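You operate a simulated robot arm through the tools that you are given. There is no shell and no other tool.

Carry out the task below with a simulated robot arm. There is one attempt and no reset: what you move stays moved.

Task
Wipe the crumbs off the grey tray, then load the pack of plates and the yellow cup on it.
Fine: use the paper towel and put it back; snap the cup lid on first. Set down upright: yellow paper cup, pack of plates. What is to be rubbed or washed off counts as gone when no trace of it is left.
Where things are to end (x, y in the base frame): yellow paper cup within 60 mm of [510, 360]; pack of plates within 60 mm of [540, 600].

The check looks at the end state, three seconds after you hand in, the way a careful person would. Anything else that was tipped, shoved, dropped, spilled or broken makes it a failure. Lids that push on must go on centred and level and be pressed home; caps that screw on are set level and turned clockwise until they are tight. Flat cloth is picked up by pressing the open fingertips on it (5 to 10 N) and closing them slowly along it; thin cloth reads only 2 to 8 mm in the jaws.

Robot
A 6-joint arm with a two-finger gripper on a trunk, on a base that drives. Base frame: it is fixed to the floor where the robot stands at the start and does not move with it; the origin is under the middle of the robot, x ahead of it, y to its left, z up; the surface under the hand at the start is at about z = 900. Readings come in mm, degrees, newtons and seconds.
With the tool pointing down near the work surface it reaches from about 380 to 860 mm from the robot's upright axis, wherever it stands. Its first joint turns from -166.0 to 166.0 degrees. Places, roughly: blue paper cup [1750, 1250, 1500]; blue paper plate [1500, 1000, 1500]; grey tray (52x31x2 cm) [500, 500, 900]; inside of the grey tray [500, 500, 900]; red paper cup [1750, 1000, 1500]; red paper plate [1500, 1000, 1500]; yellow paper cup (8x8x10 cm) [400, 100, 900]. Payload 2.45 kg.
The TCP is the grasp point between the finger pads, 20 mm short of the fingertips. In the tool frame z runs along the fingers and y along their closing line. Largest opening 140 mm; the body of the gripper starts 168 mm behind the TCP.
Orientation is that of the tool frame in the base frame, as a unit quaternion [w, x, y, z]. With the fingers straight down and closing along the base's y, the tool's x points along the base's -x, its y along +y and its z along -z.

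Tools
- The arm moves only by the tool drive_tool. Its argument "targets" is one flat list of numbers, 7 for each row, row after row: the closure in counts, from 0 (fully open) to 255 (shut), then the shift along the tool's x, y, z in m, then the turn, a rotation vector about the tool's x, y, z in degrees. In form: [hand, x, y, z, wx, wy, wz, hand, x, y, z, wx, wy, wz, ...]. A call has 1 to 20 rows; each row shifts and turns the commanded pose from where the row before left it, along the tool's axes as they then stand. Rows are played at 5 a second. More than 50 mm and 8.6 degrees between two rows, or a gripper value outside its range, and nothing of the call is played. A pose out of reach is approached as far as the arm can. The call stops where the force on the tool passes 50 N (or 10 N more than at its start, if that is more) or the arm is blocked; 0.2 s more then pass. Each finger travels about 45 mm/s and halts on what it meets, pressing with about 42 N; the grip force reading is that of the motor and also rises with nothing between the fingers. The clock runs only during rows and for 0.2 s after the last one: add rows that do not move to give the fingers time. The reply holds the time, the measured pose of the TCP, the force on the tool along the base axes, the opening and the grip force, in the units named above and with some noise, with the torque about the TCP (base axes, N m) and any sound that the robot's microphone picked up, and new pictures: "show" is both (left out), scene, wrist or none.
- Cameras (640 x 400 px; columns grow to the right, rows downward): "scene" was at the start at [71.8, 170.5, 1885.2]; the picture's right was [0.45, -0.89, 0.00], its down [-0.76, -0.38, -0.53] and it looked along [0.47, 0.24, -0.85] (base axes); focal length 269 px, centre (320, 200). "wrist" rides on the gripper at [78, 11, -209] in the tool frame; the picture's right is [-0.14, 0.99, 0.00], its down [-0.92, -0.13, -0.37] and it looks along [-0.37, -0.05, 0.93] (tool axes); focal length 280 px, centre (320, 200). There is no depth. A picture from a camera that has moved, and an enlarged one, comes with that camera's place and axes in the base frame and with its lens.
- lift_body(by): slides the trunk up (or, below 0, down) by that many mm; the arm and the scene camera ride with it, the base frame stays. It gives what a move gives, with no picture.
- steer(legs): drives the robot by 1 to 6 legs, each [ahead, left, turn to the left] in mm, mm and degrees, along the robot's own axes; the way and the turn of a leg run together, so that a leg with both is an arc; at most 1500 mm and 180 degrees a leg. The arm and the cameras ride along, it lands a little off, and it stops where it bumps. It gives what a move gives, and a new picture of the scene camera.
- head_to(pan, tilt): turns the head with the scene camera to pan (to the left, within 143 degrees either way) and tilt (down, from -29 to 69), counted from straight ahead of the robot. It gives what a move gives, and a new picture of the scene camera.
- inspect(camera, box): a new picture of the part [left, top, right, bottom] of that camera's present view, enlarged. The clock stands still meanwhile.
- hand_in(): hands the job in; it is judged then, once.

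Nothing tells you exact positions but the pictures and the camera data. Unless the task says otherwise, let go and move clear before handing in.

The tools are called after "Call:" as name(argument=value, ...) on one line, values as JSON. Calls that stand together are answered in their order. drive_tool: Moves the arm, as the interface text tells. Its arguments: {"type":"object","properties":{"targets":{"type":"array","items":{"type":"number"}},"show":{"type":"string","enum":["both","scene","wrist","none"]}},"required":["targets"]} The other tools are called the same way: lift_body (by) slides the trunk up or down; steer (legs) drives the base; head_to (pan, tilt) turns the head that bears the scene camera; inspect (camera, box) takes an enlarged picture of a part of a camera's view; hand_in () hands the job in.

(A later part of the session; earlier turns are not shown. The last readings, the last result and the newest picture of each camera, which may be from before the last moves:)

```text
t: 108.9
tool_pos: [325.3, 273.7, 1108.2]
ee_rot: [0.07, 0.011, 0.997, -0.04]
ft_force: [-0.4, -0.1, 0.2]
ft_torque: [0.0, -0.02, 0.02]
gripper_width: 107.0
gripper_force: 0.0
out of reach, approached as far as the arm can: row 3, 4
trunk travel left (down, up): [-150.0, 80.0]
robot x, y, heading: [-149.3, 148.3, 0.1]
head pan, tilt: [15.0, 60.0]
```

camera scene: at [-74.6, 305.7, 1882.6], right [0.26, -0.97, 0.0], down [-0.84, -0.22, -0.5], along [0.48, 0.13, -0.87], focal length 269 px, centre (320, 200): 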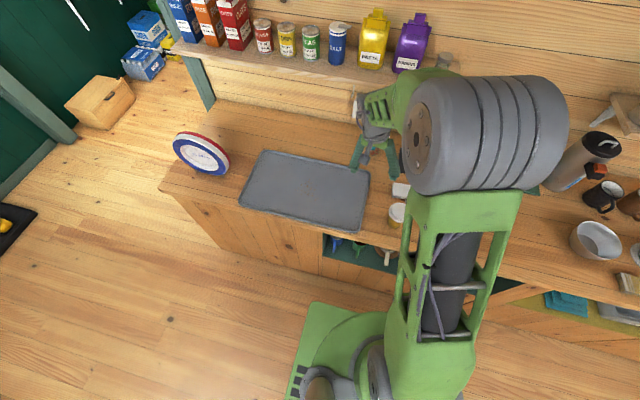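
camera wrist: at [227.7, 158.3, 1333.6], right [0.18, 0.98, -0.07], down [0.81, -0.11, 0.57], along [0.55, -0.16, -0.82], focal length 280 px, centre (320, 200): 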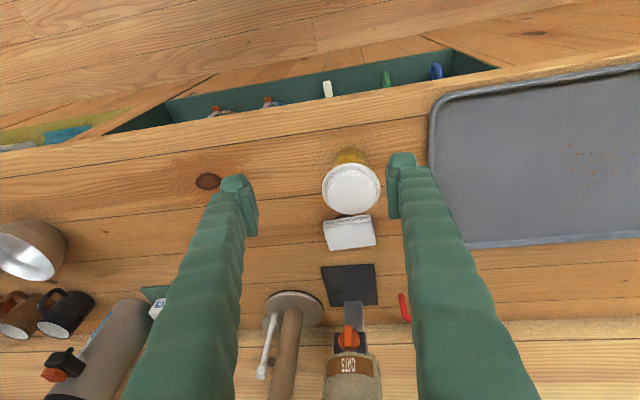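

Call:
head_to(pan=0, tilt=55)

Call:
head_to(pan=-20, tilt=69)

```text
t: 109.7
tool_pos: [325.5, 275.8, 1108.5]
ee_rot: [0.071, 0.01, 0.997, -0.04]
ft_force: [0.9, 0.1, -0.6]
ft_torque: [0.01, -0.01, 0.05]
gripper_width: 107.1
gripper_force: 0.1
trunk travel left (down, up): [-150.0, 80.0]
robot x, y, heading: [-154.1, 145.8, 0.3]
head pan, tilt: [0.0, 55.0]
camera scene: at [-67.6, 287.9, 1888.7], right [0.0, -1.0, 0.0], down [-0.82, 0.0, -0.57], along [0.57, 0.0, -0.82], focal length 269 px, centre (320, 200)
```

scene: 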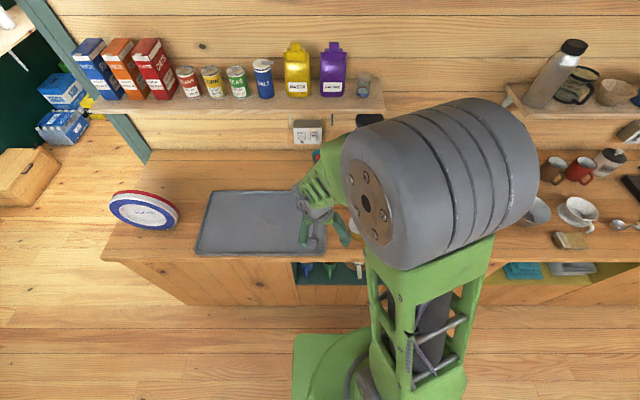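

```text
t: 110.5
tool_pos: [325.7, 274.8, 1108.0]
ee_rot: [0.07, 0.01, 0.997, -0.04]
ft_force: [-0.8, 0.0, 0.5]
ft_torque: [-0.02, -0.04, -0.01]
gripper_width: 107.1
gripper_force: 0.1
trunk travel left (down, up): [-150.0, 80.0]
robot x, y, heading: [-152.0, 148.4, 0.0]
head pan, tilt: [-20.0, 68.8]
camera scene: at [-87.1, 268.7, 1873.3], right [-0.34, -0.94, 0.0], down [-0.88, 0.32, -0.36], along [0.34, -0.12, -0.93], focal length 269 px, centre (320, 200)
```

scene: 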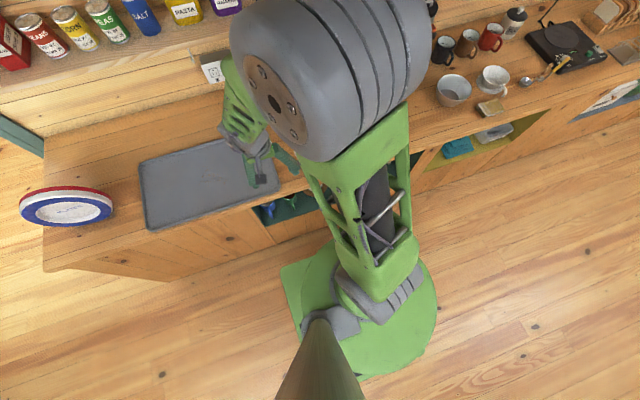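

Call:
drive_tool(targets=[60, 0, 0.04, -0.025, 0, 0, 0, 60, 0, 0.04, -0.025, 0, 0, 0, 60, 0, 0.04, -0.025, 0, 0, 0, 60, 0, 0.04, -0.025, 0, 0, 0, 60, 0, 0, -0.03, -2, 4, -1, 60, 0, 0, 0, -2, 4, -1, 60, 0, 0, 0, -1, 2, 0, 60, 0, 0, 0, 0, 0, 0])

```text
t: 112.3
tool_pos: [296.6, 435.4, 1176.2]
ee_rot: [0.085, 0.002, 0.995, -0.052]
ft_force: [0.1, 0.8, 0.5]
ft_torque: [-0.01, 0.05, -0.03]
gripper_width: 107.1
gripper_force: 0.0
out of reach, approached as far as the arm can: row 2, 3, 4, 5, 6
trunk travel left (down, up): [-150.0, 80.0]
robot x, y, heading: [-147.1, 151.5, -0.1]
head pan, tilt: [-20.0, 68.8]
camera scene: at [-86.8, 268.9, 1873.2], right [-0.34, -0.94, 0.0], down [-0.88, 0.32, -0.36], along [0.34, -0.12, -0.93], focal length 269 px, centre (320, 200)
camera wrist: at [184.5, 466.9, 1366.0], right [0.15, 0.99, -0.08], down [0.84, -0.08, 0.53], along [0.52, -0.14, -0.84], focal length 280 px, centre (320, 200)
```

scene: 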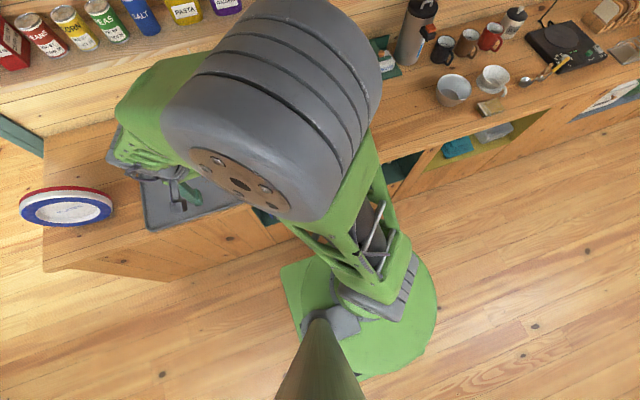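
wrist: 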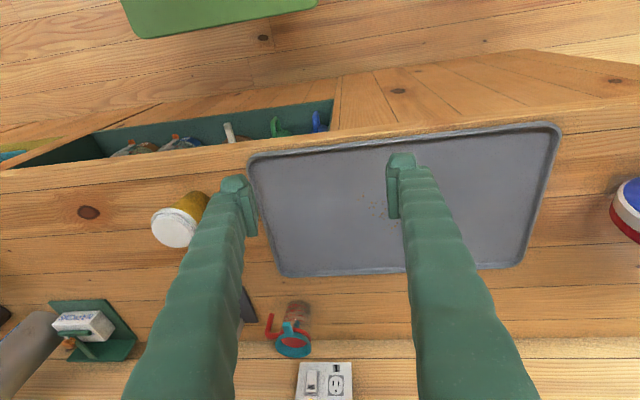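

Call:
drive_tool(targets=[60, 0, 0, 0, 0, 8, 0, 60, 0, 0, 0, 0, 8, 0, 60, 0, 0, 0, 0, 8, 0, 60, 0, 0, 0, 0, 8, 0, 60, 0, 0, 0, 0, 0, 0, 60, 0, 0, 0, 0, 0, 0], show="none")

```text
t: 113.7
tool_pos: [297.1, 434.7, 1175.9]
ee_rot: [0.085, 0.001, 0.995, -0.052]
ft_force: [-0.1, 0.3, -0.1]
ft_torque: [0.01, -0.03, 0.01]
gripper_width: 107.2
gripper_force: 0.1
out of reach, approached as far as the arm can: row 1, 2, 3, 4
trunk travel left (down, up): [-150.0, 80.0]
robot x, y, heading: [-150.2, 148.5, 0.1]
head pan, tilt: [-20.0, 68.8]
```

Call:
drive_tool(targets=[60, 0, 0, 0, 0, 0, 8, 60, 0, 0, 0, 0, 0, 8, 60, 0, 0, 0, 0, 0, 8, 60, 0, 0, 0, 0, 0, 8, 60, 0, 0, 0, 0, 5, 0, 60, 0, 0, 0, 0, 5, 0, 60, 0, 0, 0, 0, 0, 0], show="none")

```text
t: 115.3
tool_pos: [295.7, 434.9, 1176.1]
ee_rot: [0.097, 0.275, 0.956, -0.025]
ft_force: [0.0, -0.3, -0.2]
ft_torque: [0.03, -0.01, 0.0]
gripper_width: 107.2
gripper_force: 0.1
out of reach, approached as far as the arm can: row 5, 6
trunk travel left (down, up): [-150.0, 80.0]
robot x, y, heading: [-151.9, 149.7, -0.3]
head pan, tilt: [-20.0, 68.8]
```

Call:
drive_tool(targets=[60, 0, 0, 0, 0, 0, -8, 60, 0, 0, 0, 0, 0, -8, 60, 0, 0, 0, 0, 0, -8, 60, 0, 0, 0, 0, 0, -8, 60, 0, 0, 0, 0, 0, 0], show="none")

Call:
drive_tool(targets=[60, 0, 0, 0, -6, 0, 0, 60, 0, 0, 0, 0, 0, 0], show="none")

Call:
drive_tool(targets=[60, 0, 0, 0, 0, 3, 0, 60, 0, 0, 0, 0, 0, 0], show="none")

```text
t: 116.5
tool_pos: [297.0, 434.3, 1177.0]
ee_rot: [0.086, 0.001, 0.995, -0.051]
ft_force: [-0.2, -0.9, 0.2]
ft_torque: [-0.01, 0.01, -0.04]
gripper_width: 107.1
gripper_force: 0.1
trunk travel left (down, up): [-150.0, 80.0]
robot x, y, heading: [-147.0, 144.2, -0.0]
head pan, tilt: [-20.0, 68.8]
```

```text
t: 117.1
tool_pos: [290.5, 435.5, 1164.7]
ee_rot: [0.106, -0.002, 0.994, -0.011]
ft_force: [0.7, -0.4, 0.2]
ft_torque: [-0.01, 0.0, 0.01]
gripper_width: 106.9
gripper_force: 0.1
out of reach, approached as far as the arm can: row 1
trunk travel left (down, up): [-150.0, 80.0]
robot x, y, heading: [-146.1, 148.4, 0.1]
head pan, tilt: [-20.0, 68.8]
```

```text
t: 117.7
tool_pos: [289.7, 435.7, 1163.5]
ee_rot: [0.105, -0.003, 0.994, -0.011]
ft_force: [0.2, 0.5, 0.1]
ft_torque: [-0.01, 0.0, -0.04]
gripper_width: 107.0
gripper_force: 0.1
out of reach, approached as far as the arm can: row 1
trunk travel left (down, up): [-150.0, 80.0]
robot x, y, heading: [-150.1, 145.9, -0.0]
head pan, tilt: [-20.0, 68.8]
```

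Call:
drive_tool(targets=[60, -0.03, 0, 0.04, 0, 0, 0, 60, -0.03, 0, 0.04, 0, 0, 0, 60, -0.03, 0, 0.04, 0, 0, 0, 60, 0, 0, 0.02, -1, 4, 0, 60, 0, 0, 0, 0, 4, 0, 60, 0, 0, 0, 0, 4, 0, 60, 0, 0, 0, 0, 0, 0], show="none")

```text
t: 119.3
tool_pos: [400.7, 431.2, 1039.0]
ee_rot: [0.087, -0.001, 0.996, -0.014]
ft_force: [-0.9, -0.6, -0.1]
ft_torque: [-0.01, -0.01, -0.02]
gripper_width: 107.4
gripper_force: 0.1
out of reach, approached as far as the arm can: row 4, 5, 6
trunk travel left (down, up): [-150.0, 80.0]
robot x, y, heading: [-154.4, 146.8, 0.2]
head pan, tilt: [-20.0, 68.8]
```

Call:
drive_tool(targets=[60, 0, 0, -0.045, 0, 0, 0, 60, 0, 0, -0.045, 0, 0, 0, 60, 0, -0.04, -0.02, 0, -5, 0, 60, 0, -0.04, 0, 0, -5, 0, 60, 0, -0.04, 0, 0, -5, 0, 60, 0, -0.04, 0, 0, -5, 0, 60, 0, -0.04, 0, 0, -5, 0, 60, 0, -0.04, 0, 0, -5, 0, 60, 0, -0.04, 0, 0, 0, 0, 60, 0, -0.015, 0, 0, 0, 0, 60, 0, 0, 0, 0, 0, 0], show="none")

```text
t: 121.7
tool_pos: [426.2, 150.4, 1156.5]
ee_rot: [0.341, -0.005, 0.94, -0.014]
ft_force: [0.1, 0.5, -0.3]
ft_torque: [-0.02, 0.01, -0.01]
gripper_width: 107.3
gripper_force: 0.0
out of reach, approached as far as the arm can: row 1, 2, 7, 8, 9
trunk travel left (down, up): [-150.0, 80.0]
robot x, y, heading: [-146.7, 149.7, -0.1]
head pan, tilt: [-20.0, 68.8]
```

Call:
drive_tool(targets=[60, -0.035, -0.01, 0.02, 0, 4, 0, 60, 0, 0, 0, 0, 4, 0, 60, 0, 0, 0, 0, 4, 0, 60, 0, 0, 0, 0, 4, 0, 60, 0, 0, 0, 0, 4, 0, 60, 0, 0, 0, 0, 4, 0, 60, 0, 0, 0, 0, 4, 0, 60, 0, 0, 0, 0, 4, 0, 60, 0, 0, 0, 0, 4, 0, 60, 0, 0, 0, 0, 4, 0, 60, 0, 0, 0, 0, 0, 0], show="scene")

```text
t: 124.1
tool_pos: [465.7, 141.0, 1164.0]
ee_rot: [-0.001, 0.0, 1.0, -0.014]
ft_force: [-0.2, 0.0, 1.0]
ft_torque: [-0.02, 0.01, -0.01]
gripper_width: 107.1
gripper_force: 0.0
out of reach, approached as far as the arm can: row 2
trunk travel left (down, up): [-150.0, 80.0]
robot x, y, heading: [-150.5, 149.8, -0.3]
head pan, tilt: [-20.0, 68.8]
camera scene: at [-87.5, 268.7, 1873.3], right [-0.34, -0.94, 0.0], down [-0.88, 0.32, -0.36], along [0.34, -0.12, -0.93], focal length 269 px, centre (320, 200)
```

scene: 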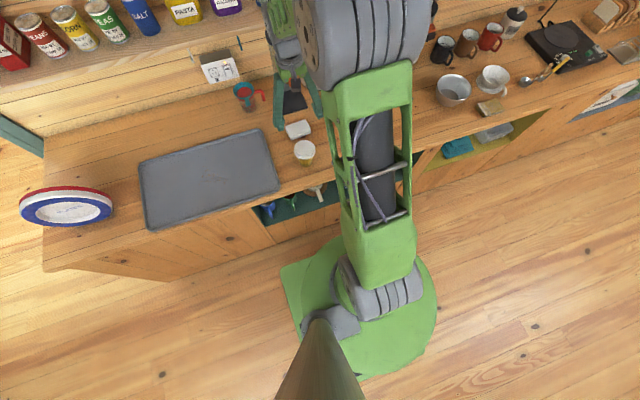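

Arm is vertical again. Now to the paper towel at about (590,117): moving above it for a close look.

Call:
drive_tool(targets=[40, -0.04, -0.008, 0, -1.6, 0, 0, 40, -0.04, -0.008, 0.02, 0, 0, 0, 40, -0.04, -0.008, 0.03, 0, 0, 0, 40, 0, 0, 0.03, 0, 0, 0, 40, 0, 0, 0, 0, 0, 0])

Call:
inspect(camera="wrist", box=[240, 100, 420, 240])

Call:
inspect(camera="scene", box=[260, 100, 340, 170])

```text
refused: row 3 steps farther than a row can; nothing moved
```

```text
2.86 times, centred on (330, 170) of wrist
camera zoom: at [386.9, 157.2, 1372.4], right [0.14, 0.99, -0.03], down [0.92, -0.12, 0.37], along [0.36, -0.08, -0.93], focal length 801 px, centre (291, 286)
```

zoom: 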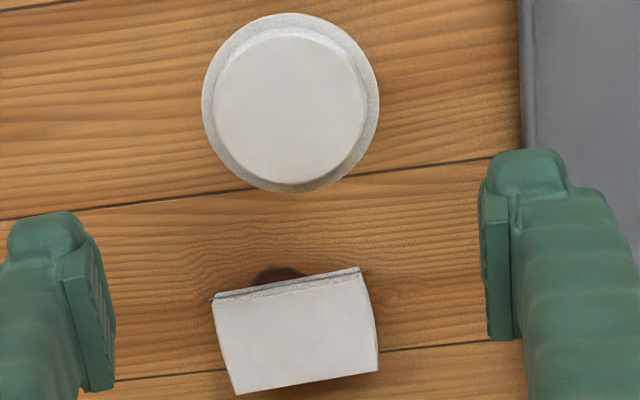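

```text
5.71 times, centred on (300, 135) of scene
camera zoom: at [-87.5, 268.7, 1873.3], right [-0.34, -0.94, 0.0], down [-0.88, 0.32, -0.36], along [0.34, -0.12, -0.93], focal length 1537 px, centre (434, 571)
```

zoom: 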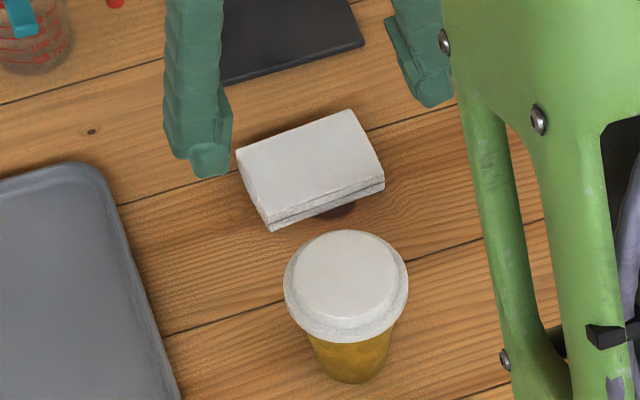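

Call:
drive_tool(targets=[40, -0.04, -0.008, 0, -1.6, 0, 0, 40, -0.04, -0.008, 0.02, 0, 0, 0, 40, -0.04, -0.008, 0.02, 0, 0, 0, 40, 0, 0, 0.04, 0, 0, 0, 40, 0, 0, 0, 0, 0, 0], show="wrist")

Call:
inspect(camera="wrist", box=[220, 100, 420, 240])

```text
t: 125.3
tool_pos: [584.7, 116.4, 1083.4]
ee_rot: [0.0, 0.0, 1.0, -0.001]
ft_force: [0.1, -1.1, -0.1]
ft_torque: [-0.01, 0.01, -0.04]
gripper_width: 117.9
gripper_force: 0.0
trunk travel left (down, up): [-150.0, 80.0]
robot x, y, heading: [-151.5, 147.3, -0.2]
head pan, tilt: [-20.0, 68.8]
camera wrist: at [507.0, 127.5, 1292.5], right [0.14, 0.99, 0.0], down [0.92, -0.13, 0.37], along [0.37, -0.05, -0.93], focal length 280 px, centre (320, 200)
```

wrist: 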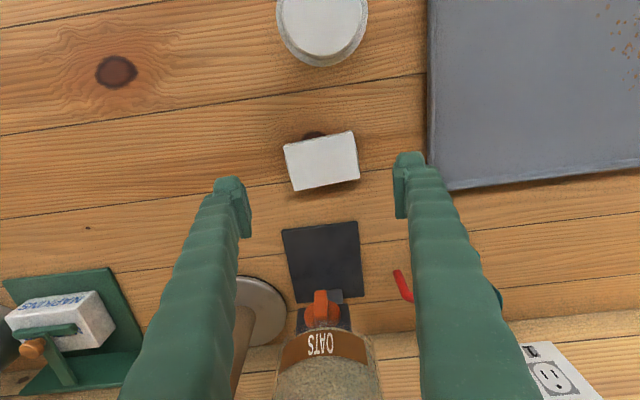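

```text
2.86 times, centred on (320, 170) of wrist
camera zoom: at [507.0, 127.5, 1292.5], right [0.14, 0.99, 0.0], down [0.92, -0.13, 0.37], along [0.37, -0.05, -0.93], focal length 801 px, centre (320, 286)
```

zoom: 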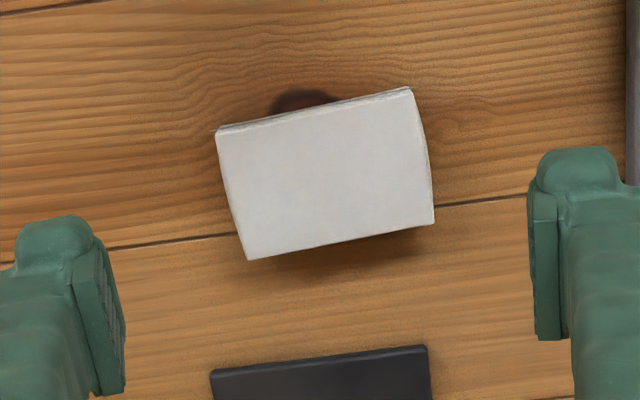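

Call:
drive_tool(targets=[40, -0.0155, 0.002, 0.04, 0, 0, -3.2, 40, 0, 0, 0.04, 0, 0, 0, 40, 0, 0, 0.04, 0, 0, 0, 40, 0, 0, 0.02, 0, 0, 0, 40, 0, 0, 0, 0, 0, 0], show="wrist")

Call:
inspect(camera="wrist", box=[200, 100, 440, 250])

```text
t: 126.5
tool_pos: [600.8, 118.4, 946.1]
ee_rot: [0.0, -0.029, 1.0, -0.002]
ft_force: [0.7, 1.0, 0.3]
ft_torque: [-0.01, 0.01, 0.04]
gripper_width: 118.0
gripper_force: 0.0
trunk travel left (down, up): [-150.0, 80.0]
robot x, y, heading: [-150.9, 146.5, 0.1]
head pan, tilt: [-20.0, 68.8]
camera wrist: at [522.3, 125.3, 1152.7], right [0.08, 1.0, 0.0], down [0.93, -0.07, 0.37], along [0.37, -0.03, -0.93], focal length 280 px, centre (320, 200)
```

wrist: 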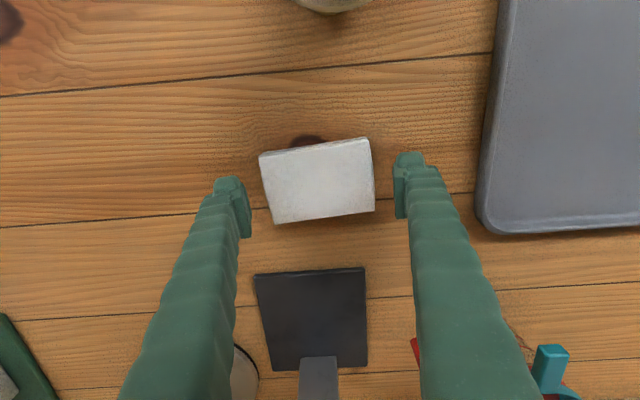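

```text
2.67 times, centred on (320, 175) of wrist
camera zoom: at [522.3, 125.3, 1152.7], right [0.08, 1.0, 0.0], down [0.93, -0.07, 0.37], along [0.37, -0.03, -0.93], focal length 748 px, centre (320, 267)
```

zoom: 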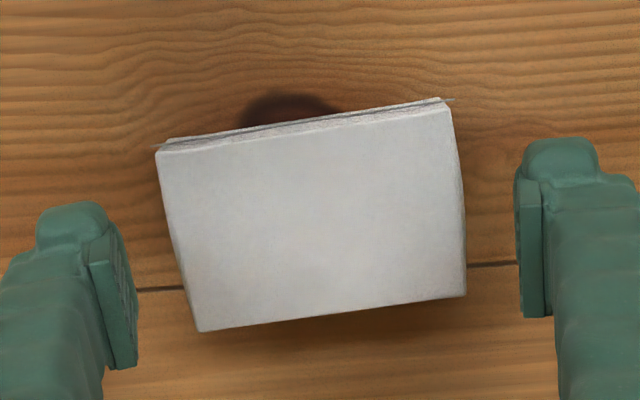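

Call:
drive_tool(targets=[40, 0, 0, 0.015, 0, 0, 0, 40, 0, 0, 0.009, 0, 0, 0, 50, 0, 0, 0, 0, 0, 0, 60, 0, 0, 0, 0, 0, 0, 68, 0, 0, 0, 0, 0, 0, 74, 0, 0, 0, 0, 0, 0, 78, 0, 0, 0, 0, 0, 0, 78, 0, 0, 0, 0, 0, 0], show="none")

Call:
inspect(camera="wrist", box=[200, 100, 440, 250])

Call:
drive_tool(targets=[82, 0, 0, 0, 0, 0, 0, 86, 0, 0, 0, 0, 0, 0, 90, 0, 0, 0, 0, 0, 0, 90, 0, 0, 0, 0, 0, 0], show="none")

Call:
inspect(camera="wrist", box=[200, 100, 440, 250])

```text
t: 128.3
tool_pos: [600.4, 118.8, 921.8]
ee_rot: [0.0, -0.029, 1.0, -0.001]
ft_force: [0.8, 0.1, 0.5]
ft_torque: [0.0, 0.01, 0.03]
gripper_width: 98.5
gripper_force: 38.9
trunk travel left (down, up): [-150.0, 80.0]
robot x, y, heading: [-148.3, 146.5, 0.0]
head pan, tilt: [-20.0, 68.8]
```

```text
2.67 times, centred on (320, 175) of wrist
camera zoom: at [522.6, 124.8, 1129.0], right [0.08, 1.0, 0.0], down [0.93, -0.07, 0.37], along [0.37, -0.03, -0.93], focal length 748 px, centre (320, 267)
```

zoom: 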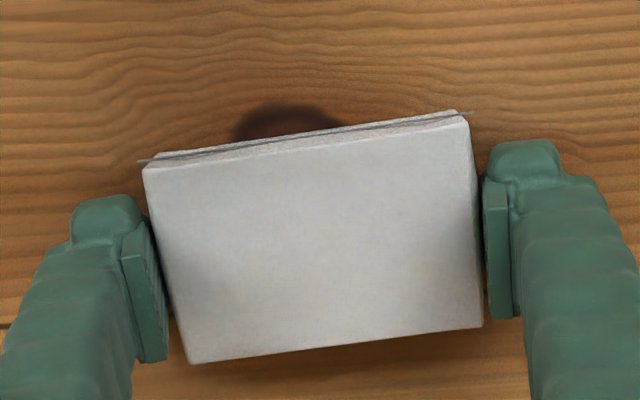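

```text
t: 129.3
tool_pos: [601.1, 117.3, 920.6]
ee_rot: [0.0, -0.029, 1.0, -0.001]
ft_force: [0.6, 0.2, 0.9]
ft_torque: [-0.03, 0.04, 0.03]
gripper_width: 98.2
gripper_force: 41.9
trunk travel left (down, up): [-150.0, 80.0]
robot x, y, heading: [-149.9, 151.2, -0.1]
head pan, tilt: [-20.0, 68.8]
```

```text
2.67 times, centred on (320, 175) of wrist
camera zoom: at [522.6, 124.8, 1129.0], right [0.08, 1.0, 0.0], down [0.93, -0.07, 0.37], along [0.37, -0.03, -0.93], focal length 748 px, centre (320, 267)
```

zoom: 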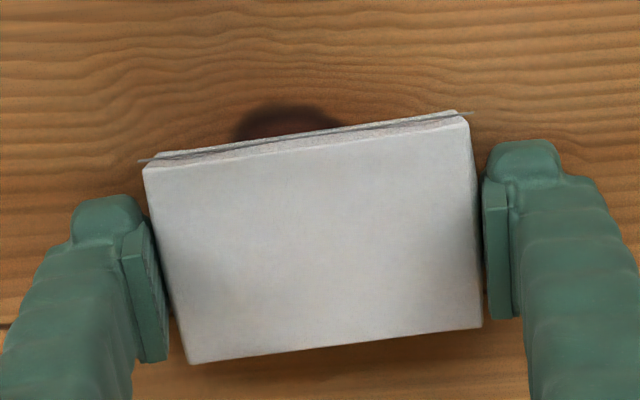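

Call:
drive_tool(targets=[90, 0, 0, -0.02, 0, 0, 0, 90, 0, 0, -0.03, 0, 0, 0, 90, 0, 0, -0.03, 0, 0, 0, 90, 0, 0, 0, 0, 0, 0], show="wrist")

Call:
inspect(camera="wrist", box=[200, 100, 440, 250])

```text
t: 130.3
tool_pos: [599.9, 118.1, 999.4]
ee_rot: [0.001, -0.028, 1.0, -0.001]
ft_force: [1.2, 0.7, -0.3]
ft_torque: [0.04, 0.02, 0.01]
gripper_width: 98.0
gripper_force: 41.8
trunk travel left (down, up): [-150.0, 80.0]
robot x, y, heading: [-146.7, 148.1, -0.1]
head pan, tilt: [-20.0, 68.8]
camera wrist: at [522.7, 124.9, 1208.6], right [0.08, 1.0, 0.0], down [0.93, -0.07, 0.37], along [0.37, -0.03, -0.93], focal length 280 px, centre (320, 200)
```

wrist: 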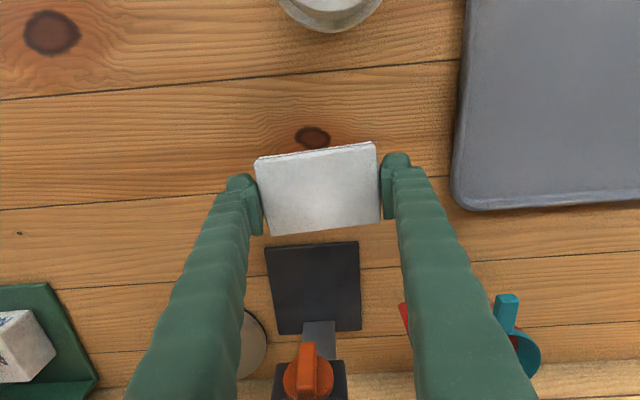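

```text
2.67 times, centred on (320, 175) of wrist
camera zoom: at [522.7, 124.9, 1208.6], right [0.08, 1.0, 0.0], down [0.93, -0.07, 0.37], along [0.37, -0.03, -0.93], focal length 748 px, centre (320, 267)
```

zoom: 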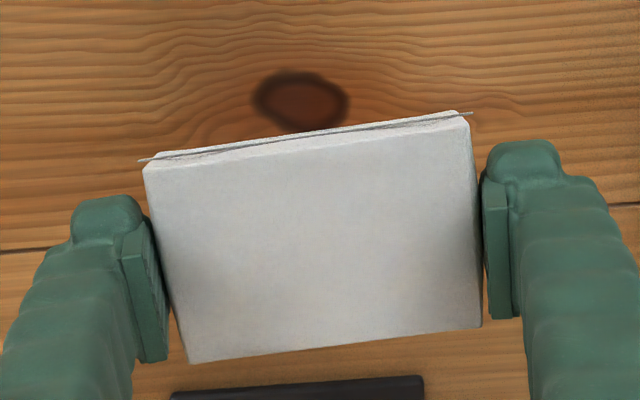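

Call:
drive_tool(targets=[90, 0.0085, 0.045, 0, 0, 0, 0, 90, 0.0085, 0.045, 0, 0, 0, 0, 90, 0.0085, 0.045, 0, 0, 0, 0, 90, 0.0085, 0.045, 0, 0, 0, 0, 90, 0.0085, 0.045, 0, 0, 0, 0, 90, 0.0085, 0.045, 0, 0, 0, 0, 90, 0.0085, 0.045, 0, 0, 0, 0, 90, 0.0085, 0.045, 0, 0, 0, 0, 90, 0.0085, 0.045, 0, 0, 0, 0, 90, 0, 0, 0, 0, 0, 0])

Call:
inspect(camera="wrist", box=[160, 50, 480, 250])

```text
t: 132.5
tool_pos: [501.5, 517.1, 1000.1]
ee_rot: [0.0, -0.028, 1.0, -0.001]
ft_force: [-0.5, -0.9, -0.7]
ft_torque: [0.03, 0.0, -0.01]
gripper_width: 98.1
gripper_force: 41.8
trunk travel left (down, up): [-150.0, 80.0]
robot x, y, heading: [-152.1, 144.4, -0.0]
head pan, tilt: [-20.0, 68.8]
camera scene: at [-87.0, 268.3, 1873.3], right [-0.34, -0.94, 0.0], down [-0.88, 0.32, -0.36], along [0.34, -0.12, -0.93], focal length 269 px, centre (320, 200)
camera wrist: at [422.8, 523.9, 1208.3], right [0.08, 1.0, 0.0], down [0.93, -0.08, 0.37], along [0.37, -0.03, -0.93], focal length 280 px, centre (320, 200)
```

scene: 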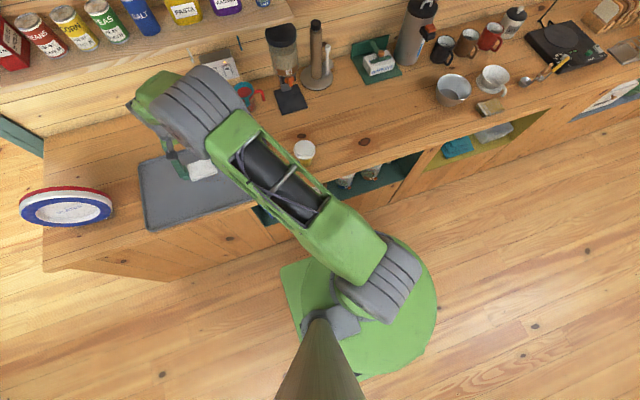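
wrist: 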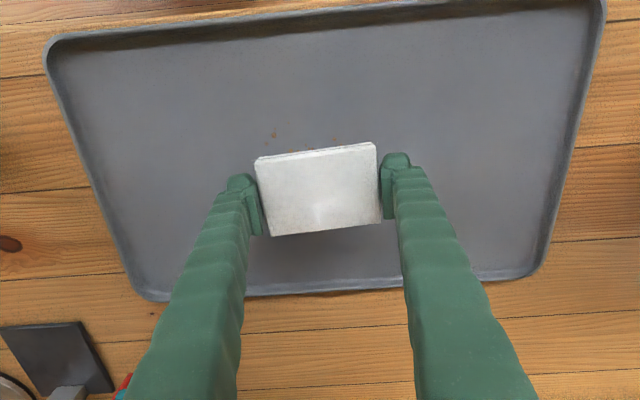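

```text
2.00 times, centred on (320, 150) of wrist
camera zoom: at [422.8, 523.9, 1208.3], right [0.08, 1.0, 0.0], down [0.93, -0.08, 0.37], along [0.37, -0.03, -0.93], focal length 561 px, centre (320, 300)
```

zoom: 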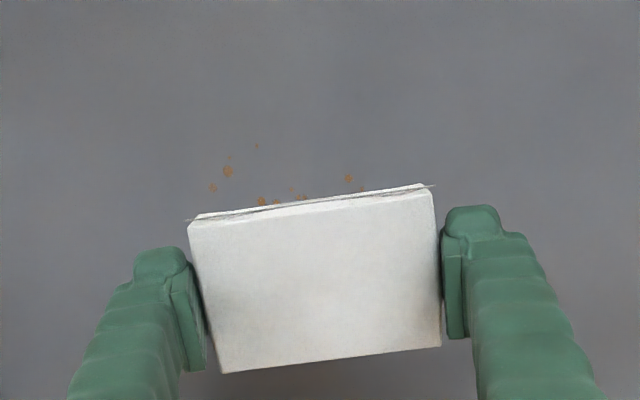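

Call:
drive_tool(targets=[90, 0, 0, 0.03, 0, 0, 0, 90, 0, 0, 0.03, 0, 0, 0, 90, 0, 0, 0.009, 0, 0, 0, 90, 0, 0, 0, 0, 0, 0], show="none")

Call:
drive_tool(targets=[90, 0, 0, 0.002, 0, 0, 0, 90, 0, 0, 0, 0, 0, 0], show="none")

Call:
drive_tool(targets=[90, 0, 0, 0.001, 0, 0, 0, 90, 0, 0, 0, 0, 0, 0], show="none")

Call:
drive_tool(targets=[90, 0, 0, 0.001, 0, 0, 0, 90, 0, 0, 0, 0, 0, 0], show="none")

```text
t: 133.5
tool_pos: [500.9, 517.7, 931.2]
ee_rot: [0.0, -0.028, 1.0, -0.001]
ft_force: [0.1, -0.3, -0.2]
ft_torque: [0.0, 0.0, 0.01]
gripper_width: 98.1
gripper_force: 42.2
trunk travel left (down, up): [-150.0, 80.0]
robot x, y, heading: [-150.9, 149.1, -0.0]
head pan, tilt: [-20.0, 68.8]
```

```text
t: 134.1
tool_pos: [501.8, 517.9, 930.5]
ee_rot: [0.0, -0.027, 1.0, 0.0]
ft_force: [0.4, 0.0, -1.1]
ft_torque: [0.01, -0.03, 0.04]
gripper_width: 97.9
gripper_force: 42.4
trunk travel left (down, up): [-150.0, 80.0]
robot x, y, heading: [-151.3, 149.4, -0.1]
head pan, tilt: [-20.0, 68.8]
```

```text
t: 134.7
tool_pos: [503.1, 517.6, 928.1]
ee_rot: [0.0, -0.028, 1.0, -0.001]
ft_force: [-0.3, 0.4, -0.4]
ft_torque: [-0.02, 0.0, -0.01]
gripper_width: 98.1
gripper_force: 42.6
trunk travel left (down, up): [-150.0, 80.0]
robot x, y, heading: [-148.8, 148.7, 0.1]
head pan, tilt: [-20.0, 68.8]
```

```text
t: 135.3
tool_pos: [502.2, 517.9, 926.9]
ee_rot: [0.0, -0.028, 1.0, -0.001]
ft_force: [0.0, -1.0, 0.6]
ft_torque: [0.02, 0.0, 0.03]
gripper_width: 98.1
gripper_force: 41.6
trunk travel left (down, up): [-150.0, 80.0]
robot x, y, heading: [-148.3, 152.3, 0.1]
head pan, tilt: [-20.0, 68.8]
```

Call:
drive_tool(targets=[90, 0, 0, 0.001, 0, 0, 0, 90, 0, 0, 0, 0, 0, 0], show="none")

Call:
drive_tool(targets=[90, 0, 0, 0.001, 0, 0, 0, 90, 0, 0, 0, 0, 0, 0], show="none")

Call:
drive_tool(targets=[90, 0, 0, 0.0005, 0, 0, 0, 90, 0, 0, 0, 0, 0, 0], show="none")

```text
t: 135.9
tool_pos: [502.4, 517.9, 927.1]
ee_rot: [0.001, -0.027, 1.0, 0.0]
ft_force: [-1.0, -2.1, 6.1]
ft_torque: [-0.07, 0.09, 0.0]
gripper_width: 98.2
gripper_force: 41.7
trunk travel left (down, up): [-150.0, 80.0]
robot x, y, heading: [-146.2, 149.8, 0.1]
head pan, tilt: [-20.0, 68.8]
```

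```text
t: 136.5
tool_pos: [501.7, 518.0, 927.1]
ee_rot: [0.001, -0.028, 1.0, 0.0]
ft_force: [-0.8, -2.4, 15.7]
ft_torque: [-0.23, 0.22, 0.02]
gripper_width: 97.8
gripper_force: 42.2
trunk travel left (down, up): [-150.0, 80.0]
robot x, y, heading: [-151.6, 149.1, -0.2]
head pan, tilt: [-20.0, 68.8]
```

```text
t: 137.1
tool_pos: [501.5, 518.7, 926.6]
ee_rot: [0.001, -0.027, 1.0, 0.0]
ft_force: [1.2, -2.2, 24.2]
ft_torque: [-0.26, 0.3, 0.03]
gripper_width: 98.3
gripper_force: 41.7
trunk travel left (down, up): [-150.0, 80.0]
robot x, y, heading: [-149.7, 146.4, -0.2]
head pan, tilt: [-20.0, 68.8]
```

Call:
drive_tool(targets=[90, 0, 0, -0.0012, 0, 0, 0, 90, 0, -0.028, 0, 0, 0, 0, 90, 0, -0.028, 0, 0, 0, 0, 90, 0.025, 0, 0, 0, 0, 0, 90, 0.025, 0, 0, 0, 0, 0, 90, 0.025, 0, 0, 0, 0, 0, 90, -0.03, 0, 0, 0, 0, 0, 90, -0.03, 0, 0, 0, 0, 0, 90, -0.03, 0, 0, 0, 0, 0, 90, -0.03, 0, 0, 0, 0, 0, 90, -0.03, 0, 0, 0, 0, 0, 90, 0, 0.028, 0, 0, 0, 0, 90, 0, 0.028, 0, 0, 0, 0, 90, 0, 0, 0, 0, 0, 0])

```text
t: 140.1
tool_pos: [576.0, 523.0, 926.0]
ee_rot: [0.001, -0.028, 1.0, 0.001]
ft_force: [1.7, -2.4, 6.8]
ft_torque: [-0.14, 0.01, 0.03]
gripper_width: 98.3
gripper_force: 42.2
trunk travel left (down, up): [-150.0, 80.0]
robot x, y, heading: [-153.8, 146.0, -0.1]
head pan, tilt: [-20.0, 68.8]
camera scene: at [-87.6, 268.1, 1873.3], right [-0.34, -0.94, 0.0], down [-0.88, 0.32, -0.36], along [0.34, -0.12, -0.93], focal length 269 px, centre (320, 200)
camera wrist: at [497.3, 529.0, 1134.6], right [0.08, 1.0, 0.0], down [0.93, -0.08, 0.37], along [0.37, -0.03, -0.93], focal length 280 px, centre (320, 200)
```

scene: 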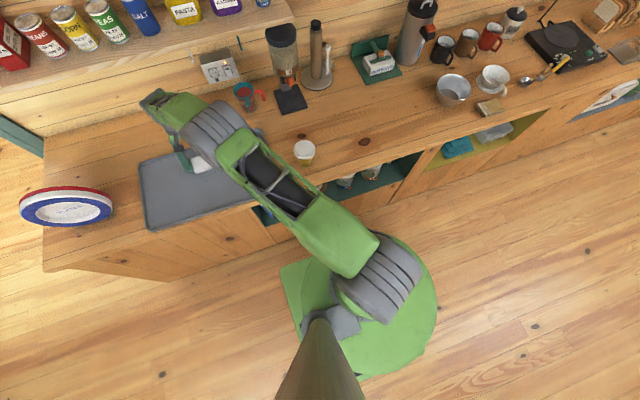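
wrist: 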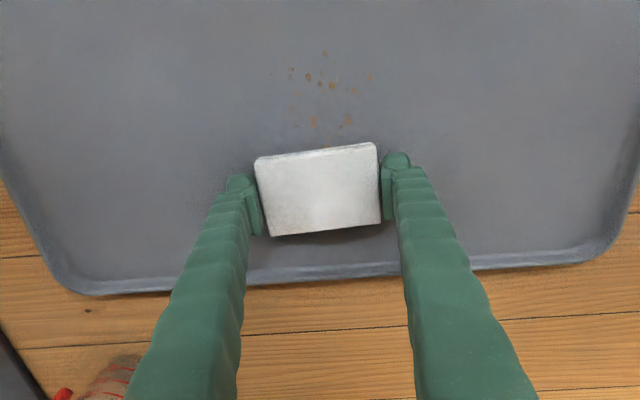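

Call:
drive_tool(targets=[90, 0.03, 0, 0, 0, 0, 0, 90, 0.03, 0, 0, 0, 0, 0, 90, 0.03, 0, 0, 0, 0, 0, 90, 0.03, 0, 0, 0, 0, 0, 90, 0.03, 0, 0, 0, 0, 0, 90, 0, 0.025, 0, 0, 0, 0, 90, 0, 0.025, 0, 0, 0, 0, 90, -0.03, 0, 0, 0, 0, 0, 90, -0.03, 0, 0, 0, 0, 0, 90, -0.03, 0, 0, 0, 0, 0, 90, -0.03, 0, 0, 0, 0, 0, 90, -0.025, 0, 0, 0, 0, 0, 90, 0, 0, 0, 0, 0, 0])

Call:
inspect(camera="wrist", box=[160, 0, 480, 200])

```text
t: 142.9
tool_pos: [568.9, 572.0, 925.8]
ee_rot: [0.001, -0.029, 1.0, -0.001]
ft_force: [-2.0, -0.5, 6.9]
ft_torque: [0.0, 0.08, 0.02]
gripper_width: 98.2
gripper_force: 41.5
trunk travel left (down, up): [-150.0, 80.0]
robot x, y, heading: [-151.7, 148.6, 0.1]
head pan, tilt: [-20.0, 68.8]
camera scene: at [-88.0, 268.3, 1873.3], right [-0.34, -0.94, 0.0], down [-0.88, 0.32, -0.36], along [0.34, -0.12, -0.93], focal length 269 px, centre (320, 200)
camera wrist: at [490.1, 578.4, 1134.4], right [0.08, 1.0, 0.0], down [0.93, -0.07, 0.37], along [0.37, -0.03, -0.93], focal length 280 px, centre (320, 200)
```

scene: 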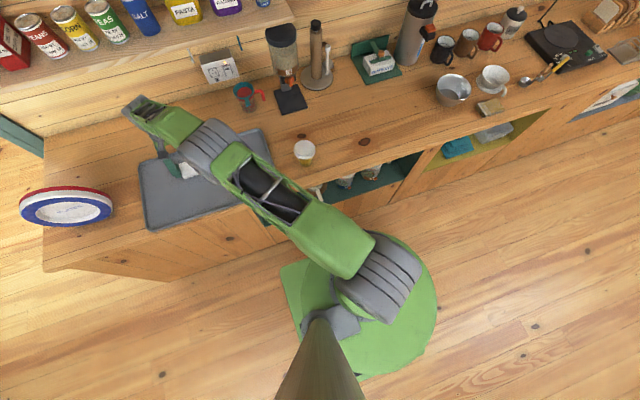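
wrist: 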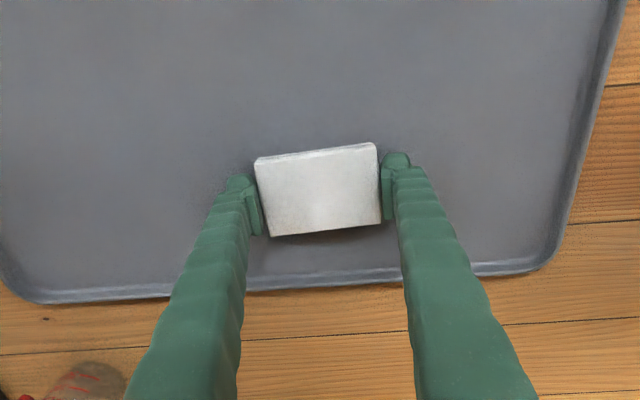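

```text
2.00 times, centred on (320, 100) of wrist
camera zoom: at [490.1, 578.4, 1134.4], right [0.08, 1.0, 0.0], down [0.93, -0.07, 0.37], along [0.37, -0.03, -0.93], focal length 561 px, centre (320, 400)
```

zoom: 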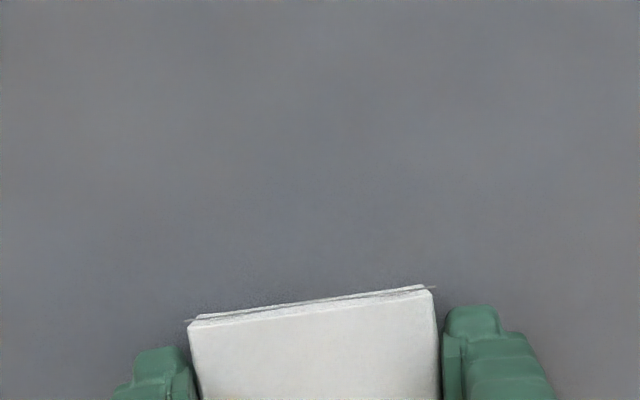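

Call:
drive_tool(targets=[90, 0.035, 0, 0, 0, 0, 0, 90, 0.035, 0, 0, 0, 0, 0, 90, 0.035, 0, 0, 0, 0, 0, 90, 0.03, 0, 0, 0, 0, 0, 90, 0, -0.03, 0, 0, 0, 0, 90, 0, -0.03, 0, 0, 0, 0, 90, -0.035, 0, 0, 0, 0, 0, 90, -0.035, 0, 0, 0, 0, 0, 90, -0.035, 0, 0, 0, 0, 0, 90, -0.03, 0, 0, 0, 0, 0, 90, 0, -0.03, 0, 0, 0, 0, 90, 0, -0.03, 0, 0, 0, 0, 90, 0.035, 0, 0, 0, 0, 0, 90, 0.035, 0, 0, 0, 0, 0, 90, 0.035, 0, 0, 0, 0, 0, 90, 0.03, 0, 0, 0, 0, 0, 90, 0, 0, 0, 0, 0, 0], show="none")

Call:
drive_tool(targets=[90, 0, 0, -0.02, 0, 0, 0, 90, 0, 0, -0.04, 0, 0, 0, 90, 0, 0, -0.04, 0, 0, 0, 90, 0.03, -0.03, -0.02, 0, 0, 0, 90, 0.03, -0.03, 0, 0, 0, 0, 90, 0, 0, 0, 0, 0, 0])

Call:
inspect(camera="wrist", box=[240, 0, 640, 250])

Call:
inspect(camera="scene", box=[120, 110, 280, 240])

```text
t: 146.5
tool_pos: [442.1, 444.8, 926.5]
ee_rot: [0.003, -0.028, 1.0, -0.001]
ft_force: [8.3, 0.8, 24.0]
ft_torque: [-0.04, 0.08, -0.03]
gripper_width: 98.0
gripper_force: 42.0
trunk travel left (down, up): [-150.0, 80.0]
robot x, y, heading: [-149.0, 147.2, 0.1]
head pan, tilt: [-20.0, 68.8]
```

```text
t: 147.9
tool_pos: [384.5, 380.2, 1045.7]
ee_rot: [0.0, -0.029, 1.0, -0.001]
ft_force: [1.1, -0.1, -0.6]
ft_torque: [-0.01, -0.01, -0.03]
gripper_width: 98.2
gripper_force: 42.5
trunk travel left (down, up): [-150.0, 80.0]
robot x, y, heading: [-152.5, 150.1, -0.1]
head pan, tilt: [-20.0, 68.8]
camera scene: at [-86.9, 269.1, 1873.2], right [-0.34, -0.94, 0.0], down [-0.88, 0.32, -0.36], along [0.34, -0.12, -0.93], focal length 269 px, centre (320, 200)
camera wrist: at [305.5, 387.2, 1254.3], right [0.08, 1.0, 0.0], down [0.93, -0.07, 0.37], along [0.37, -0.03, -0.93], focal length 280 px, centre (320, 200)
```

scene: 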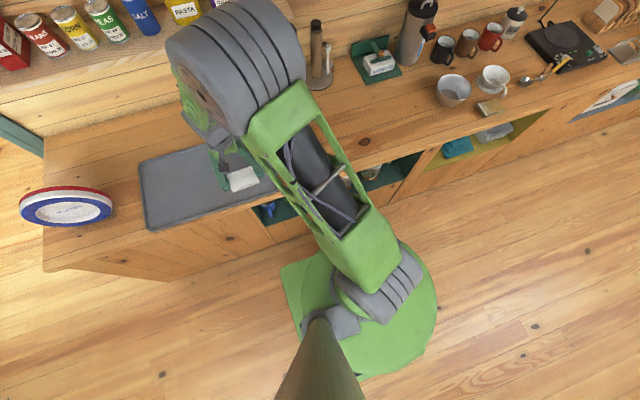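
wrist: 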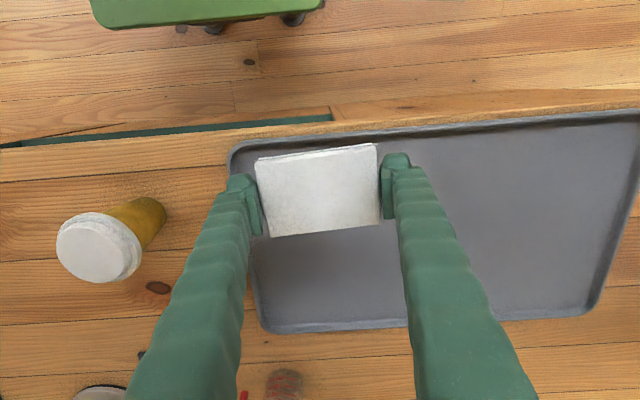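

```text
1.60 times, centred on (440, 125) of wrist
camera zoom: at [305.5, 387.2, 1254.3], right [0.08, 1.0, 0.0], down [0.93, -0.07, 0.37], along [0.37, -0.03, -0.93], focal length 449 px, centre (128, 320)
```

zoom: 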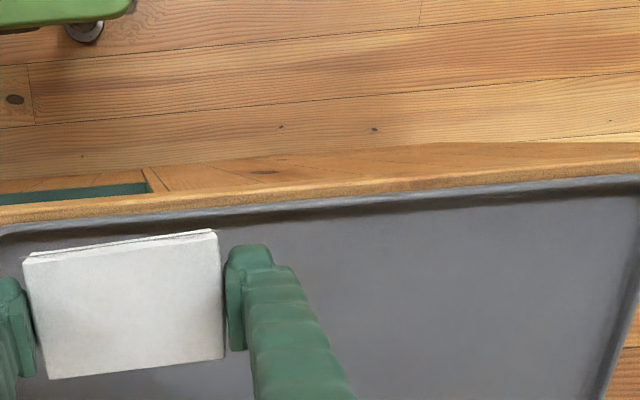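

```text
3.08 times, centred on (200, 175) of scene
camera zoom: at [-86.9, 269.1, 1873.2], right [-0.34, -0.94, 0.0], down [-0.88, 0.32, -0.36], along [0.34, -0.12, -0.93], focal length 827 px, centre (689, 277)
```

zoom: 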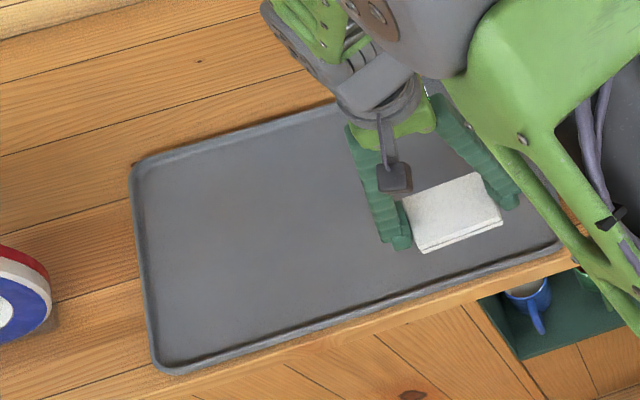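

Call:
drive_tool(targets=[90, -0.0431, -0.0025, 0, 0, 0, 0, 90, -0.0431, -0.0025, 0, 0, 0, 0, 90, -0.0431, -0.0025, 0, 0, 0, 0, 90, -0.0431, -0.0025, 0, 0, 0, 0, 90, -0.0431, -0.0025, 0, 0, 0, 0, 90, 0.0025, -0.0436, 0, 0, 0, 0, 90, 0.0025, -0.0436, 0, 0, 0, 0, 90, 0.0025, -0.0436, 0, 0, 0, 0, 90, 0.0025, -0.0436, 0, 0, 0, 0, 90, 0.0025, -0.0436, 0, 0, 0, 0, 90, 0.0025, -0.0436, 0, 0, 0, 0, 90, 0, 0, 0.04, 0, 0, 0, 90, 0, 0, 0.04, 0, 0, 0, 90, 0, 0, 0, 0, 0, 0])

Call:
inspect(camera="wrist", box=[200, 100, 440, 250])

```text
t: 150.9
tool_pos: [601.4, 120.3, 966.2]
ee_rot: [0.001, -0.029, 1.0, -0.001]
ft_force: [-0.1, 0.4, 0.1]
ft_torque: [-0.01, -0.02, 0.0]
gripper_width: 98.0
gripper_force: 42.1
trunk travel left (down, up): [-150.0, 80.0]
robot x, y, heading: [-151.0, 149.4, -0.2]
head pan, tilt: [-20.0, 68.8]
camera scene: at [-87.4, 268.7, 1873.3], right [-0.34, -0.94, 0.0], down [-0.88, 0.32, -0.36], along [0.34, -0.12, -0.93], focal length 269 px, centre (320, 200)
camera wrist: at [521.9, 126.3, 1174.8], right [0.08, 1.0, 0.0], down [0.93, -0.07, 0.37], along [0.37, -0.03, -0.93], focal length 280 px, centre (320, 200)
```

scene: 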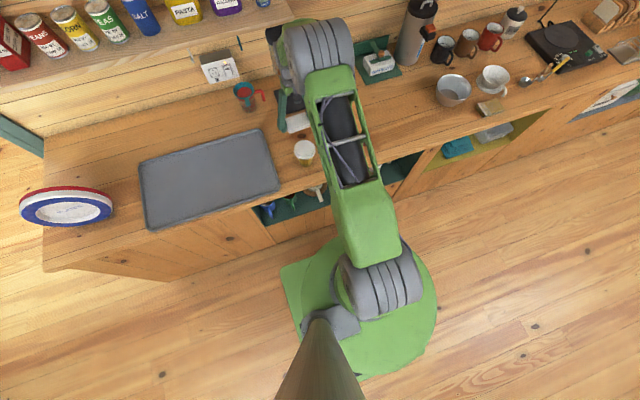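
wrist: 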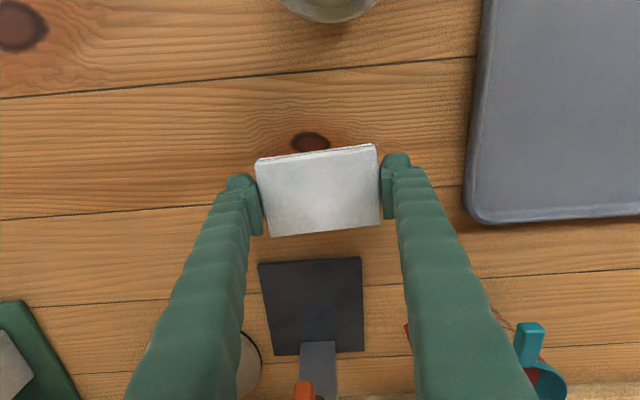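

```text
2.67 times, centred on (320, 175) of wrist
camera zoom: at [521.9, 126.3, 1174.8], right [0.08, 1.0, 0.0], down [0.93, -0.07, 0.37], along [0.37, -0.03, -0.93], focal length 748 px, centre (320, 267)
```

zoom: 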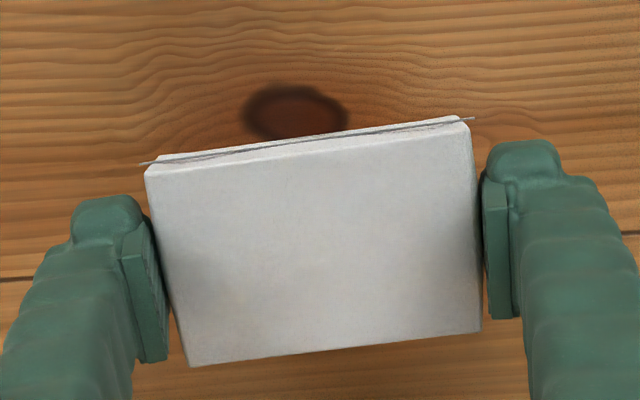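

Call:
drive_tool(targets=[90, -0.0007, -0.0014, 0.02, 0, 0, 0, 90, 0, 0, 0.02, 0, 0, 0, 90, 0, 0, 0.004, 0, 0, 0, 90, 0, 0, 0.001, 0, 0, 0, 90, 0, 0, 0, 0, 0, 0], show="none")

Call:
drive_tool(targets=[90, 0, 0, 0.001, 0, 0, 0, 90, 0, 0, 0, 0, 0, 0], show="none")

```text
t: 152.1
tool_pos: [600.2, 117.8, 921.7]
ee_rot: [0.001, -0.029, 1.0, -0.001]
ft_force: [-0.4, -0.1, 0.0]
ft_torque: [0.01, 0.0, -0.03]
gripper_width: 98.1
gripper_force: 42.2
trunk travel left (down, up): [-150.0, 80.0]
robot x, y, heading: [-149.6, 149.9, -0.1]
head pan, tilt: [-20.0, 68.8]
```

```text
t: 152.7
tool_pos: [599.8, 118.0, 920.8]
ee_rot: [0.001, -0.029, 1.0, -0.001]
ft_force: [-0.3, 0.7, 4.1]
ft_torque: [0.13, 0.04, 0.01]
gripper_width: 98.2
gripper_force: 41.7
trunk travel left (down, up): [-150.0, 80.0]
robot x, y, heading: [-152.5, 147.2, -0.2]
head pan, tilt: [-20.0, 68.8]
```

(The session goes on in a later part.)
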